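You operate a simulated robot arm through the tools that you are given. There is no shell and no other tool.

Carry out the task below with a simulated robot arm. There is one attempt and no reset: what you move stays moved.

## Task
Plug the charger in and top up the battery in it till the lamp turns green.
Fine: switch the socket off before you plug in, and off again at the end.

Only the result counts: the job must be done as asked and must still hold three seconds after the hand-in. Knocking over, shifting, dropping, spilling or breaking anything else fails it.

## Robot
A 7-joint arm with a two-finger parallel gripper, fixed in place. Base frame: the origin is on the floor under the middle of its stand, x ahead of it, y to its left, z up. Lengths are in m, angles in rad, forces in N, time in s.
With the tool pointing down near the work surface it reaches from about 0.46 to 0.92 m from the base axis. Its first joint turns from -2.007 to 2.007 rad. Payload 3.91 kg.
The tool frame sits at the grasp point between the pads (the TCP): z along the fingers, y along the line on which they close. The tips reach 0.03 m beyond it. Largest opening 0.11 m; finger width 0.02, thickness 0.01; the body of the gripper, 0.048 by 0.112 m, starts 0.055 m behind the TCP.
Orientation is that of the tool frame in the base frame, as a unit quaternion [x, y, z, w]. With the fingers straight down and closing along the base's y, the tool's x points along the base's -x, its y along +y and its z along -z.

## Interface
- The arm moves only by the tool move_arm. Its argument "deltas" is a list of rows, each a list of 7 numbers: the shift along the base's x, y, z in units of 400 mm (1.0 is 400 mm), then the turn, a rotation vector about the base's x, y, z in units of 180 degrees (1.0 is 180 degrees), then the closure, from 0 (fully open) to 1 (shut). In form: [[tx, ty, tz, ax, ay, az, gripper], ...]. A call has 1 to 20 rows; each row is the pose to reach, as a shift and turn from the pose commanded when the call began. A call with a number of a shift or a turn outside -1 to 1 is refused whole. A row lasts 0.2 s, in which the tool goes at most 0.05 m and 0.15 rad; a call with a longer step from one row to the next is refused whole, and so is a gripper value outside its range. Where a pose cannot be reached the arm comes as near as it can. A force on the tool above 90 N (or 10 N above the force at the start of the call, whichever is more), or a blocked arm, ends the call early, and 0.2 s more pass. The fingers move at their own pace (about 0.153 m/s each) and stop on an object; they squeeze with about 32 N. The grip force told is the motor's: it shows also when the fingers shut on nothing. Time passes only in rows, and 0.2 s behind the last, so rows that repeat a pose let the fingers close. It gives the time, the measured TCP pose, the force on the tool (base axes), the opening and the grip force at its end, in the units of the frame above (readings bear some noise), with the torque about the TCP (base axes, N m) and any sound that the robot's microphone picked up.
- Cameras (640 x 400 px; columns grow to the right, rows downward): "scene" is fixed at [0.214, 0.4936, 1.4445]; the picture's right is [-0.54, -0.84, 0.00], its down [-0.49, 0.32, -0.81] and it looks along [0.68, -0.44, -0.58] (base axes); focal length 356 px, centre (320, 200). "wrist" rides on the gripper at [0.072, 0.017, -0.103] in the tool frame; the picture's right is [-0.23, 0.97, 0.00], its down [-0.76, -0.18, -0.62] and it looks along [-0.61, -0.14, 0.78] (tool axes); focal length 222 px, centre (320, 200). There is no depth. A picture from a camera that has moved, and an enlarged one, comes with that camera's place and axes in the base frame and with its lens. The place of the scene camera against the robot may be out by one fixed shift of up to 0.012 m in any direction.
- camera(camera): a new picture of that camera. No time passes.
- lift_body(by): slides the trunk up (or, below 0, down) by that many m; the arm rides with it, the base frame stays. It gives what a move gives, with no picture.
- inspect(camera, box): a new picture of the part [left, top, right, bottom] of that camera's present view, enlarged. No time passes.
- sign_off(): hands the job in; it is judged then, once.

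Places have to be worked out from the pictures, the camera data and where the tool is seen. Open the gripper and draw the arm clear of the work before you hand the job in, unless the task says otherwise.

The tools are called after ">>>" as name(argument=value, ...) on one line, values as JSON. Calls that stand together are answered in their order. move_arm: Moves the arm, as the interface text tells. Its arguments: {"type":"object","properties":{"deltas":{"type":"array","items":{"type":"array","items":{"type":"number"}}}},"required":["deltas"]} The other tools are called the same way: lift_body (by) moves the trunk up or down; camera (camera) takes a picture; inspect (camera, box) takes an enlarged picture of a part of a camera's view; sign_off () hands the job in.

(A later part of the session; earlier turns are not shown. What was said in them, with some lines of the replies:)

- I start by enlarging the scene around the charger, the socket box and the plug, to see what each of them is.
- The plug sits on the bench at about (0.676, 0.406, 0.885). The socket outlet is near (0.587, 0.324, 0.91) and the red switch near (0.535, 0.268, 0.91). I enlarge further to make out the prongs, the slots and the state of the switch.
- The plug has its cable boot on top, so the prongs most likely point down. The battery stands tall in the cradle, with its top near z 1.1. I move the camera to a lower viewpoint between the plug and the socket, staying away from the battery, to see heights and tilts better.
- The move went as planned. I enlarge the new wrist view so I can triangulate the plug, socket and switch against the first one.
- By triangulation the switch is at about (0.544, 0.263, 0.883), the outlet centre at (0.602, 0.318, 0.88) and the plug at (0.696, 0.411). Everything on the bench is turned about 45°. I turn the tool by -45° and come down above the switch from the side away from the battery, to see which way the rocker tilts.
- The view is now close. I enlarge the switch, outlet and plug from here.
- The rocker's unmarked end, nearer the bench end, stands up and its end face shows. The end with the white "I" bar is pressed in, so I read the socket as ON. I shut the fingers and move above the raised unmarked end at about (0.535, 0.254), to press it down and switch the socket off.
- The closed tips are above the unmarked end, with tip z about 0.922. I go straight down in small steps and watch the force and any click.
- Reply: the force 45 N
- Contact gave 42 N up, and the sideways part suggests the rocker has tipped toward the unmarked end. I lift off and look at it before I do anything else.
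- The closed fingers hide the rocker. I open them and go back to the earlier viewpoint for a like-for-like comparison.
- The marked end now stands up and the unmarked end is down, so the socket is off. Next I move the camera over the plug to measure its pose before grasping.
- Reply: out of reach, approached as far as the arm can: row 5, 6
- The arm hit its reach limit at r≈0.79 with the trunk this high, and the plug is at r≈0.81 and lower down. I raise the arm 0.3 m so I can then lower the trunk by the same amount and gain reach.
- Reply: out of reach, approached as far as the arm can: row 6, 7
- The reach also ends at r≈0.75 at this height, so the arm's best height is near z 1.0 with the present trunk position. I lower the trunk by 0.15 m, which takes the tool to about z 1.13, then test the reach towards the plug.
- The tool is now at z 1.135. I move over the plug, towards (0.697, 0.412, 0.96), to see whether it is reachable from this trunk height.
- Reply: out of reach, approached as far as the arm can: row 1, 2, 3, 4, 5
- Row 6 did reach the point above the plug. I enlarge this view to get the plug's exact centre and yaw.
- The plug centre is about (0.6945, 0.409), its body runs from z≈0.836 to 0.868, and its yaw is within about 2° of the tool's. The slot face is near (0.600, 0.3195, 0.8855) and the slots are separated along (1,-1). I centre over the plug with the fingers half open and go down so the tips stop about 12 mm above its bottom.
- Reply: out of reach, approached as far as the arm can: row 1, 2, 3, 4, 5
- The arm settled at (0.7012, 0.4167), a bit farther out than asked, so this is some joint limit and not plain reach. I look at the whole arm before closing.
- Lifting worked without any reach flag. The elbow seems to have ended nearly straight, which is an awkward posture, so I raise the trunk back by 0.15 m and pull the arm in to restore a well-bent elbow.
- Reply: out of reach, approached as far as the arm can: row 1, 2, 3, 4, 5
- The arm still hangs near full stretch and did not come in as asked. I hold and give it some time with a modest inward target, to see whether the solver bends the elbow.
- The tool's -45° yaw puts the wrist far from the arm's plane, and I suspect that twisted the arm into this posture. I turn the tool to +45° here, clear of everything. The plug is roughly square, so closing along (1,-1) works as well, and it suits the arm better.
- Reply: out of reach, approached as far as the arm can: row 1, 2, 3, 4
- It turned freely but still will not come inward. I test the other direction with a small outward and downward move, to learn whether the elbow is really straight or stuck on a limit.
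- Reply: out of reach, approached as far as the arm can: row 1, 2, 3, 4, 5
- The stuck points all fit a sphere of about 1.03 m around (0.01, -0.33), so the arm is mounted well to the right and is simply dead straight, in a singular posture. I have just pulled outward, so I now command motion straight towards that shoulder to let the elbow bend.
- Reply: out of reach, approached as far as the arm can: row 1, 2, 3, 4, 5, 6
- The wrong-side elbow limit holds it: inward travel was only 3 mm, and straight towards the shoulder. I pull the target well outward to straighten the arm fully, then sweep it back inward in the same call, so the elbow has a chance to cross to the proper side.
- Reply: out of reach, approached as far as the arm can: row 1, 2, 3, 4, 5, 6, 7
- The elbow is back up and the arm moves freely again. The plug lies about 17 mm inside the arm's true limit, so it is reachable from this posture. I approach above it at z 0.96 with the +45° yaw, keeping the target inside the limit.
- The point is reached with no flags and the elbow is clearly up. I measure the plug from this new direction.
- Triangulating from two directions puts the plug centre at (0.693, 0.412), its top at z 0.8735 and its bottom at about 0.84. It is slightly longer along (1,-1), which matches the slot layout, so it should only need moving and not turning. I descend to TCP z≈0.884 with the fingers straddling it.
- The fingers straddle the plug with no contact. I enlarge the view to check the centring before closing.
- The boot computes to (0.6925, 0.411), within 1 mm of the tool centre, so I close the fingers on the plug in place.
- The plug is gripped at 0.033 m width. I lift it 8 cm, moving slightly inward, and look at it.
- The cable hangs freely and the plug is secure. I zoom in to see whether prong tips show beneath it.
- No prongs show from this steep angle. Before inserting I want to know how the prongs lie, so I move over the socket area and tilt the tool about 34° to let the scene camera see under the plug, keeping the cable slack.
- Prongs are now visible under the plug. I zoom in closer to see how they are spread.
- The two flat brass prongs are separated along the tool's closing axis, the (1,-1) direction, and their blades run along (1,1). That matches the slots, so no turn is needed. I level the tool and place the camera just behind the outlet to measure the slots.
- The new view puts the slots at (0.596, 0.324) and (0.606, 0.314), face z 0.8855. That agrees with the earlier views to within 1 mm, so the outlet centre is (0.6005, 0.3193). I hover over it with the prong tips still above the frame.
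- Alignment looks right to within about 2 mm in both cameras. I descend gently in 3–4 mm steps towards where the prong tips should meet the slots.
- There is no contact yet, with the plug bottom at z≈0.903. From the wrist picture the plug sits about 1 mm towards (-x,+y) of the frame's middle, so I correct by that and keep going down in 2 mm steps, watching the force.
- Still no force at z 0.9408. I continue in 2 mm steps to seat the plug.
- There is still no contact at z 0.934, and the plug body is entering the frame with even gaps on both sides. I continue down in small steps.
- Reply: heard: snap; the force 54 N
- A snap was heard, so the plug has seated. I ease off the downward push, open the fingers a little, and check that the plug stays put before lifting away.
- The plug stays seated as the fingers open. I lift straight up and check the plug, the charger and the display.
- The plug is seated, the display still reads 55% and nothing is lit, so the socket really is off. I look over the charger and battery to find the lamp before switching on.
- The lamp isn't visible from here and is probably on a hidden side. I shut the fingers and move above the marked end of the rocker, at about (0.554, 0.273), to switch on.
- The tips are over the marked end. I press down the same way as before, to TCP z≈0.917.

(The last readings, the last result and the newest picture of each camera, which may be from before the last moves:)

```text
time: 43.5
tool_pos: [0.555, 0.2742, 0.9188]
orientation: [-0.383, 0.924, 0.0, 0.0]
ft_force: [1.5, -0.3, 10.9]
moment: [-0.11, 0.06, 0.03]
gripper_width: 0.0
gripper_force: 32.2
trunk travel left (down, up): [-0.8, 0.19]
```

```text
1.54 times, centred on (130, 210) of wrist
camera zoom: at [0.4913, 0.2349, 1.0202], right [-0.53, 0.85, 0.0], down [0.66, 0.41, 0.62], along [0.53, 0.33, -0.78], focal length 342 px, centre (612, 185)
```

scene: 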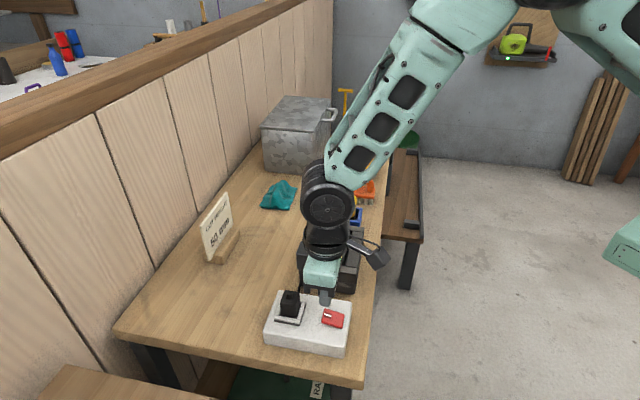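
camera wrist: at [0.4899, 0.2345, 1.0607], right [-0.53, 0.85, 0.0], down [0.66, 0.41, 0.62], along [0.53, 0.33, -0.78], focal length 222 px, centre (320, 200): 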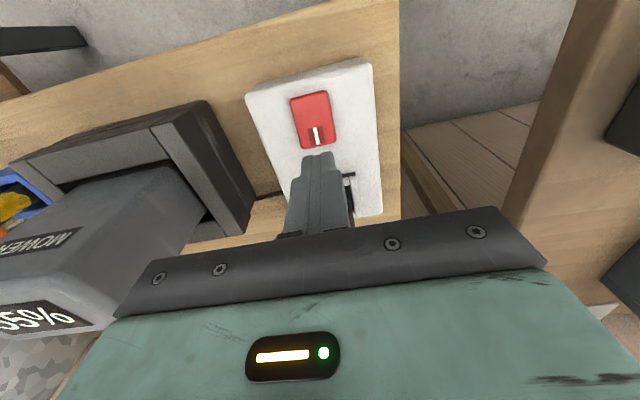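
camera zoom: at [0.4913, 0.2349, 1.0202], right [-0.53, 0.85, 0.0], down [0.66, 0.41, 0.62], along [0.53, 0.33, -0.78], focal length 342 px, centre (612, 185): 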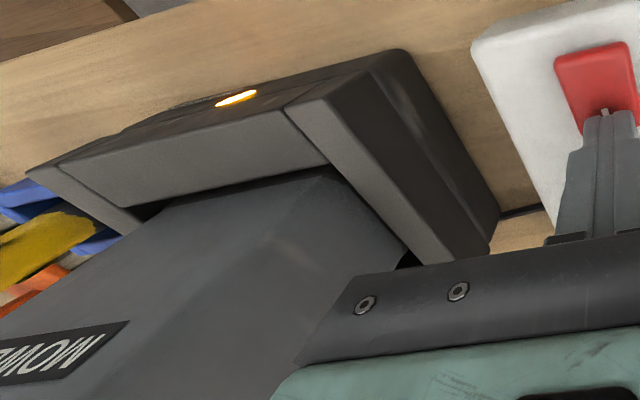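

The charger's lamp, on the side facing the robot, now glows orange: the socket is on and the battery is charging. I lift off and go straight above the unmarked end, ready to switch off, with the lamp in the wrist view.

>>> move_arm(deltas=[[0, 0, 0.04, 0, 0, 0, 1], [-0.02, -0.02, 0.08, 0, 0, 0, 1], [-0.05, -0.049, 0.09, 0, 0, 0, 1]])

>>> camera(camera="wrist")

>>> inspect(camera="wrist", box=[0, 80, 260, 340])

>>> inspect(camera="scene", box=[250, 180, 390, 350])

```text
time: 44.3
tool_pos: [0.5341, 0.253, 0.9532]
orientation: [-0.383, 0.924, 0.0, -0.001]
ft_force: [-0.8, -0.4, 0.3]
moment: [0.02, 0.0, 0.01]
gripper_width: 0.0
gripper_force: 32.3
trunk travel left (down, up): [-0.8, 0.19]
```

```text
taken
camera wrist: at [0.471, 0.2149, 1.0554], right [-0.53, 0.85, 0.0], down [0.66, 0.41, 0.62], along [0.53, 0.33, -0.78], focal length 222 px, centre (320, 200)
```

wrist: 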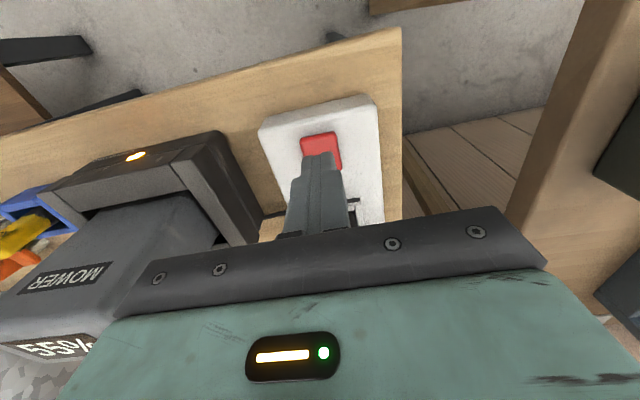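

```text
1.54 times, centred on (130, 210) of wrist
camera zoom: at [0.471, 0.2149, 1.0554], right [-0.53, 0.85, 0.0], down [0.66, 0.41, 0.62], along [0.53, 0.33, -0.78], focal length 342 px, centre (612, 185)
```

zoom: 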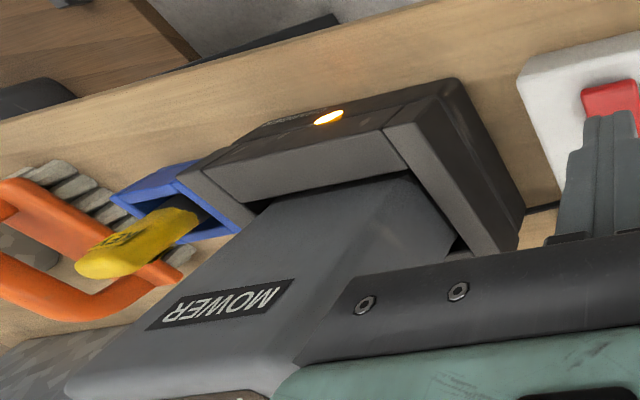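

```text
2.35 times, centred on (320, 265) of scene
camera zoom: at [0.214, 0.4936, 1.4445], right [-0.54, -0.84, 0.0], down [-0.49, 0.32, -0.81], along [0.68, -0.44, -0.58], focal length 837 px, centre (320, 47)
```

zoom: 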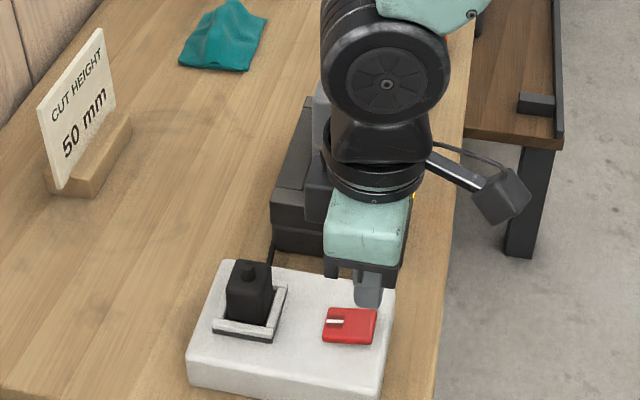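

The lamp is orange and the tool is ready above the unmarked end. I wait a couple of seconds and read the display again.

>>> move_arm(deltas=[[0, 0, 0, 0, 0, 0, 1], [0, 0, 0, 0, 0, 0, 1], [0, 0, 0, 0, 0, 0, 1], [0, 0, 0, 0, 0, 0, 1], [0, 0, 0, 0, 0, 0, 1], [0, 0, 0, 0, 0, 0, 1], [0, 0, 0, 0, 0, 0, 1], [0, 0, 0, 0, 0, 0, 1], [0, 0, 0, 0, 0, 0, 1], [0, 0, 0, 0, 0, 0, 1]])

>>> inspect(camera="wrist", box=[0, 130, 200, 370])

```text
time: 46.5
tool_pos: [0.5334, 0.2528, 0.953]
orientation: [-0.383, 0.924, -0.001, 0.001]
ft_force: [0.2, 0.9, 0.5]
moment: [0.0, -0.02, -0.01]
gripper_width: 0.0001
gripper_force: 32.1
trunk travel left (down, up): [-0.8, 0.19]
```

```text
1.67 times, centred on (100, 250) of wrist
camera zoom: at [0.4709, 0.2149, 1.0556], right [-0.53, 0.85, 0.0], down [0.66, 0.41, 0.62], along [0.53, 0.33, -0.78], focal length 370 px, centre (687, 117)
```

zoom: 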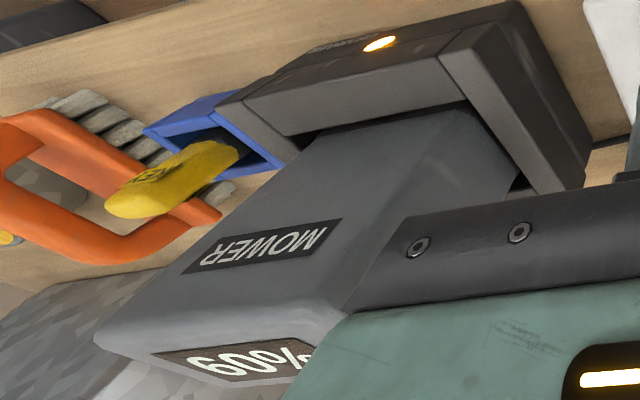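

It reads 60% and rises about 1.5% per second, so green should come around t≈72 s. I keep waiting and checking.

>>> move_arm(deltas=[[0, 0, 0, 0, 0, 0, 1], [0, 0, 0, 0, 0, 0, 1], [0, 0, 0, 0, 0, 0, 1], [0, 0, 0, 0, 0, 0, 1], [0, 0, 0, 0, 0, 0, 1], [0, 0, 0, 0, 0, 0, 1], [0, 0, 0, 0, 0, 0, 1], [0, 0, 0, 0, 0, 0, 1], [0, 0, 0, 0, 0, 0, 1], [0, 0, 0, 0, 0, 0, 1], [0, 0, 0, 0, 0, 0, 1], [0, 0, 0, 0, 0, 0, 1], [0, 0, 0, 0, 0, 0, 1], [0, 0, 0, 0, 0, 0, 1], [0, 0, 0, 0, 0, 0, 1], [0, 0, 0, 0, 0, 0, 1], [0, 0, 0, 0, 0, 0, 1], [0, 0, 0, 0, 0, 0, 1], [0, 0, 0, 0, 0, 0, 1], [0, 0, 0, 0, 0, 0, 1]])

>>> inspect(camera="wrist", box=[0, 130, 200, 370])

```text
time: 50.7
tool_pos: [0.5338, 0.253, 0.9534]
orientation: [-0.384, 0.923, 0.0, -0.001]
ft_force: [0.0, -1.3, -0.1]
moment: [-0.02, 0.04, 0.0]
gripper_width: 0.0
gripper_force: 31.9
trunk travel left (down, up): [-0.8, 0.19]
```

```text
1.67 times, centred on (100, 250) of wrist
camera zoom: at [0.4709, 0.2149, 1.0556], right [-0.53, 0.85, 0.0], down [0.66, 0.41, 0.62], along [0.53, 0.33, -0.78], focal length 370 px, centre (687, 117)
```

zoom: 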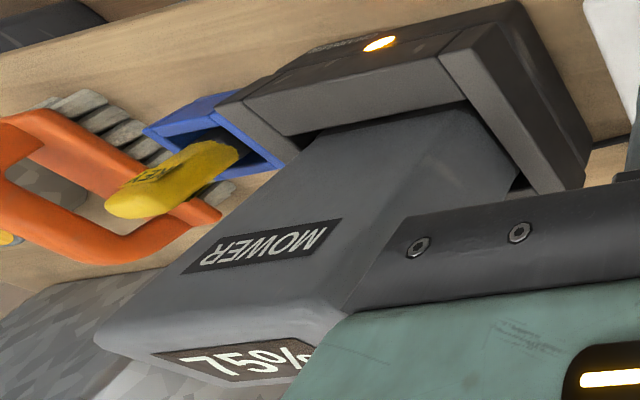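

75% now, so about 3.5% per second. I wait another 4 s.

>>> move_arm(deltas=[[0, 0, 0, 0, 0, 0, 1], [0, 0, 0, 0, 0, 0, 1], [0, 0, 0, 0, 0, 0, 1], [0, 0, 0, 0, 0, 0, 1], [0, 0, 0, 0, 0, 0, 1], [0, 0, 0, 0, 0, 0, 1], [0, 0, 0, 0, 0, 0, 1], [0, 0, 0, 0, 0, 0, 1], [0, 0, 0, 0, 0, 0, 1], [0, 0, 0, 0, 0, 0, 1], [0, 0, 0, 0, 0, 0, 1], [0, 0, 0, 0, 0, 0, 1], [0, 0, 0, 0, 0, 0, 1], [0, 0, 0, 0, 0, 0, 1], [0, 0, 0, 0, 0, 0, 1], [0, 0, 0, 0, 0, 0, 1], [0, 0, 0, 0, 0, 0, 1], [0, 0, 0, 0, 0, 0, 1], [0, 0, 0, 0, 0, 0, 1]])

>>> inspect(camera="wrist", box=[0, 130, 200, 370])

```text
time: 54.7
tool_pos: [0.5349, 0.2525, 0.953]
orientation: [-0.383, 0.924, 0.0, 0.0]
ft_force: [0.9, -0.1, 0.2]
moment: [0.0, -0.01, 0.0]
gripper_width: 0.0
gripper_force: 32.2
trunk travel left (down, up): [-0.8, 0.19]
```

```text
1.67 times, centred on (100, 250) of wrist
camera zoom: at [0.4709, 0.2149, 1.0556], right [-0.53, 0.85, 0.0], down [0.66, 0.41, 0.62], along [0.53, 0.33, -0.78], focal length 370 px, centre (687, 117)
```

zoom: 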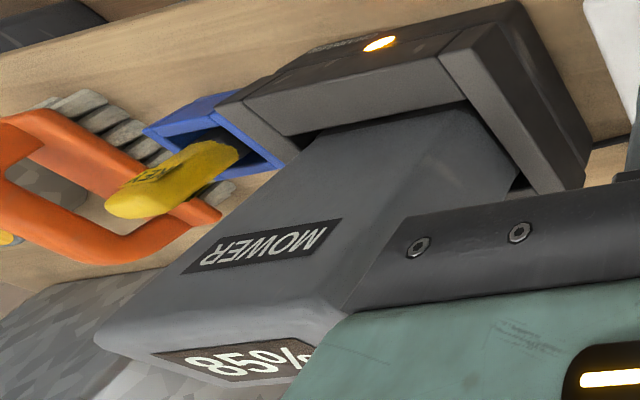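

85% and the lamp is still orange. I wait 3 s more.

>>> move_arm(deltas=[[0, 0, 0, 0, 0, 0, 1], [0, 0, 0, 0, 0, 0, 1], [0, 0, 0, 0, 0, 0, 1], [0, 0, 0, 0, 0, 0, 1], [0, 0, 0, 0, 0, 0, 1], [0, 0, 0, 0, 0, 0, 1], [0, 0, 0, 0, 0, 0, 1], [0, 0, 0, 0, 0, 0, 1], [0, 0, 0, 0, 0, 0, 1], [0, 0, 0, 0, 0, 0, 1], [0, 0, 0, 0, 0, 0, 1], [0, 0, 0, 0, 0, 0, 1], [0, 0, 0, 0, 0, 0, 1], [0, 0, 0, 0, 0, 0, 1]])

>>> inspect(camera="wrist", box=[0, 130, 200, 370])

```text
time: 57.7
tool_pos: [0.5353, 0.2542, 0.9526]
orientation: [-0.383, 0.924, -0.001, 0.0]
ft_force: [1.2, 1.1, 0.3]
moment: [0.0, -0.01, -0.01]
gripper_width: 0.0001
gripper_force: 32.3
trunk travel left (down, up): [-0.8, 0.19]
```

```text
1.67 times, centred on (100, 250) of wrist
camera zoom: at [0.4709, 0.2149, 1.0556], right [-0.53, 0.85, 0.0], down [0.66, 0.41, 0.62], along [0.53, 0.33, -0.78], focal length 370 px, centre (687, 117)
```

zoom: 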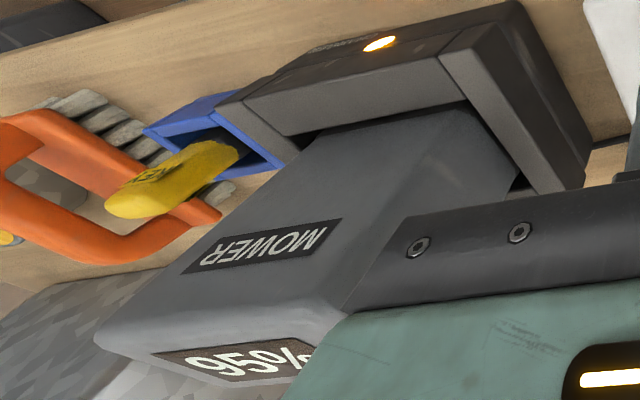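

95% and still orange. I take another short wait.

>>> move_arm(deltas=[[0, 0, 0, 0, 0, 0, 1], [0, 0, 0, 0, 0, 0, 1], [0, 0, 0, 0, 0, 0, 1], [0, 0, 0, 0, 0, 0, 1], [0, 0, 0, 0, 0, 0, 1], [0, 0, 0, 0, 0, 0, 1], [0, 0, 0, 0, 0, 0, 1], [0, 0, 0, 0, 0, 0, 1]])

>>> inspect(camera="wrist", box=[0, 130, 200, 370])

```text
time: 59.5
tool_pos: [0.5342, 0.2535, 0.9531]
orientation: [-0.383, 0.924, 0.0, 0.0]
ft_force: [-0.8, 0.7, 0.4]
moment: [0.0, 0.03, 0.01]
gripper_width: 0.0001
gripper_force: 31.9
trunk travel left (down, up): [-0.8, 0.19]
```

```text
1.67 times, centred on (100, 250) of wrist
camera zoom: at [0.4709, 0.2149, 1.0556], right [-0.53, 0.85, 0.0], down [0.66, 0.41, 0.62], along [0.53, 0.33, -0.78], focal length 370 px, centre (687, 117)
```

zoom: 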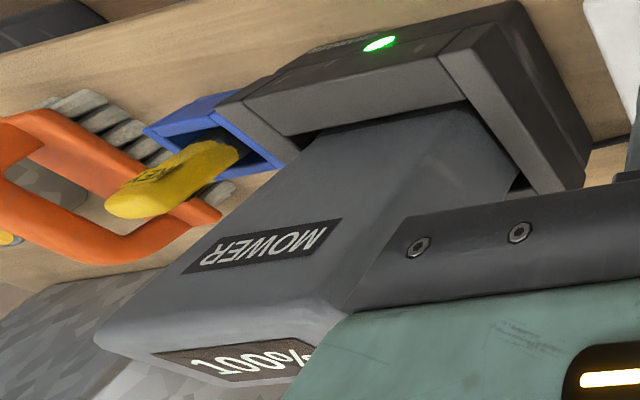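

The lamp is green at 100%. I press the unmarked end straight down to switch the socket off.

>>> move_arm(deltas=[[0, 0, -0.03, 0, 0, 0, 1], [0, 0, -0.055, 0, 0, 0, 1], [0, 0, -0.07, 0, 0, 0, 1], [0, 0, -0.08, 0, 0, 0, 1], [0, 0, -0.09, 0, 0, 0, 1]])

>>> inspect(camera="wrist", box=[0, 80, 260, 340])

>>> inspect(camera="scene", box=[260, 280, 370, 360])

```text
time: 60.7
tool_pos: [0.533, 0.2524, 0.9176]
orientation: [-0.384, 0.923, 0.0, -0.001]
ft_force: [-4.0, -6.0, 16.3]
moment: [-0.06, 0.04, -0.01]
gripper_width: 0.0
gripper_force: 31.7
trunk travel left (down, up): [-0.8, 0.19]
```

```text
1.54 times, centred on (130, 210) of wrist
camera zoom: at [0.4703, 0.2147, 1.0206], right [-0.53, 0.85, 0.0], down [0.66, 0.41, 0.62], along [0.53, 0.33, -0.78], focal length 342 px, centre (612, 185)
```

zoom: 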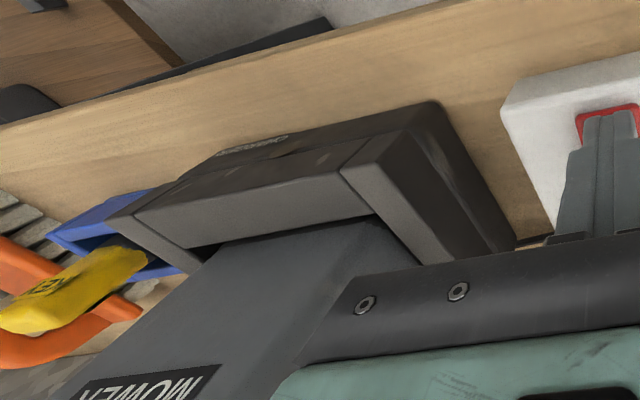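

```text
5.00 times, centred on (315, 320) of scene
camera zoom: at [0.214, 0.4936, 1.4445], right [-0.54, -0.84, 0.0], down [-0.49, 0.32, -0.81], along [0.68, -0.44, -0.58], focal length 1779 px, centre (345, -400)
```

zoom: 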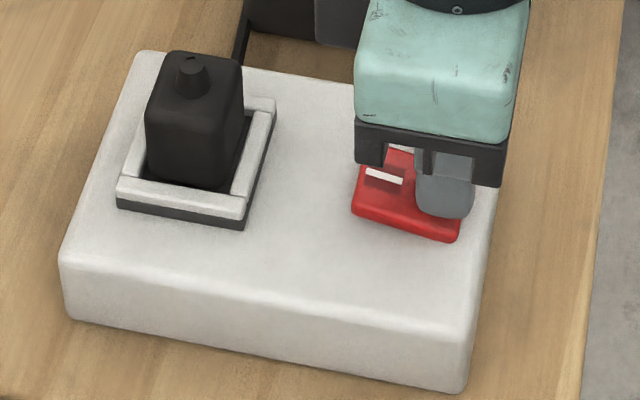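

The lamp has gone out and the rocker has tipped to the unmarked end, so the socket is off. I lift straight up, open the gripper and withdraw clear of the bench.

>>> move_arm(deltas=[[0, 0, 0.06, 0, 0, 0, 1], [0, 0, 0.16, 0, 0, 0, 1], [-0.01, 0.01, 0.27, 0, 0, 0, 0.7], [-0.03, 0.03, 0.38, 0, 0, 0, 0.4], [-0.06, 0.06, 0.48, 0, 0, 0, 0.2], [-0.1, 0.09, 0.57, 0, 0, 0, 0], [-0.14, 0.1, 0.66, 0, 0, 0, 0], [-0.16, 0.1, 0.72, 0, 0, 0, 0], [-0.16, 0.1, 0.72, 0, 0, 0, 0]])

>>> camera(camera="scene")

>>> inspect(camera="scene", box=[250, 180, 390, 350])

>>> camera(camera="wrist")

```text
time: 62.7
tool_pos: [0.469, 0.2931, 1.2053]
orientation: [-0.383, 0.924, -0.001, 0.0]
ft_force: [-0.1, 0.3, 0.3]
moment: [-0.01, 0.02, -0.01]
gripper_width: 0.11
gripper_force: 0.1
trunk travel left (down, up): [-0.8, 0.19]
```

```text
taken
```

scene: 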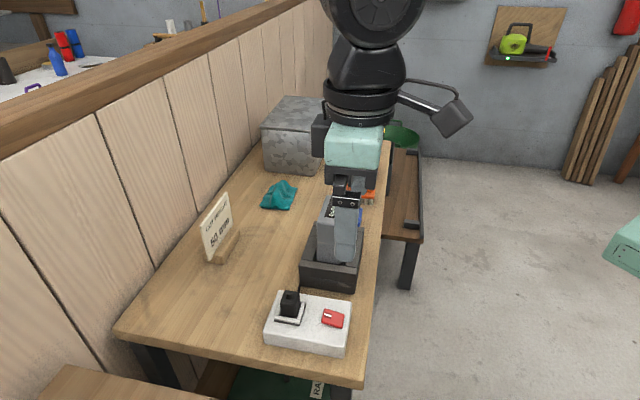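

```text
2.35 times, centred on (320, 265) of scene
camera zoom: at [0.214, 0.4936, 1.4445], right [-0.54, -0.84, 0.0], down [-0.49, 0.32, -0.81], along [0.68, -0.44, -0.58], focal length 837 px, centre (320, 47)
```

zoom: 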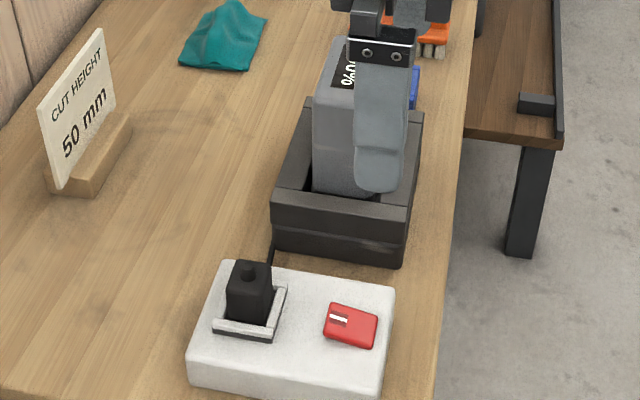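

```text
taken
camera wrist: at [0.407, 0.2543, 1.308], right [-0.53, 0.85, 0.0], down [0.66, 0.41, 0.62], along [0.53, 0.33, -0.78], focal length 222 px, centre (320, 200)
```

wrist: 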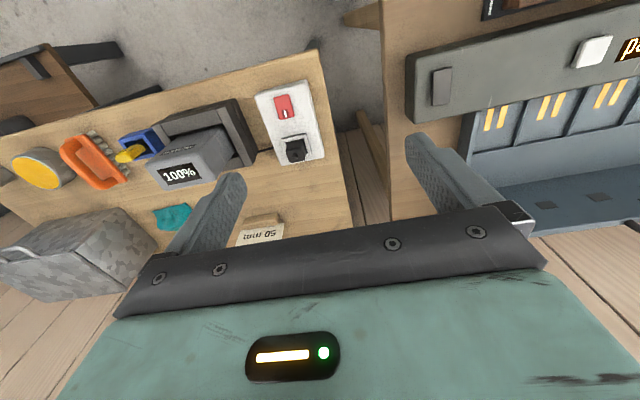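

The display reads 100%, the plug is seated, and the switch is off with its marked end up and the lamp out. Nothing else on the bench looks disturbed, and the arm is clear with the gripper open, so I hand the job in.

>>> sign_off()

```text
The job is handed in.
```

The charger is plugged in and the battery is topped up: the display went from 55% to 100% and the lamp turned green.

- **Socket before plugging in:** it was on at the start, so I switched it off first. I read the rocker's white bar as its "on" end. That held up: the lamp lit only once I pressed that end after plugging in.
- **Charging:** the plug went in with an audible snap. I then switched on, and the lamp glowed orange until it turned green at 100%.
- **Socket at the end:** I switched it off again and the lamp went out.

On the way to the plug the arm got stuck at full stretch for a while, but it hit nothing and I worked it free. In the last pictures the plug was seated and nothing else on the bench looked moved. I handed in with the gripper open and the arm clear.
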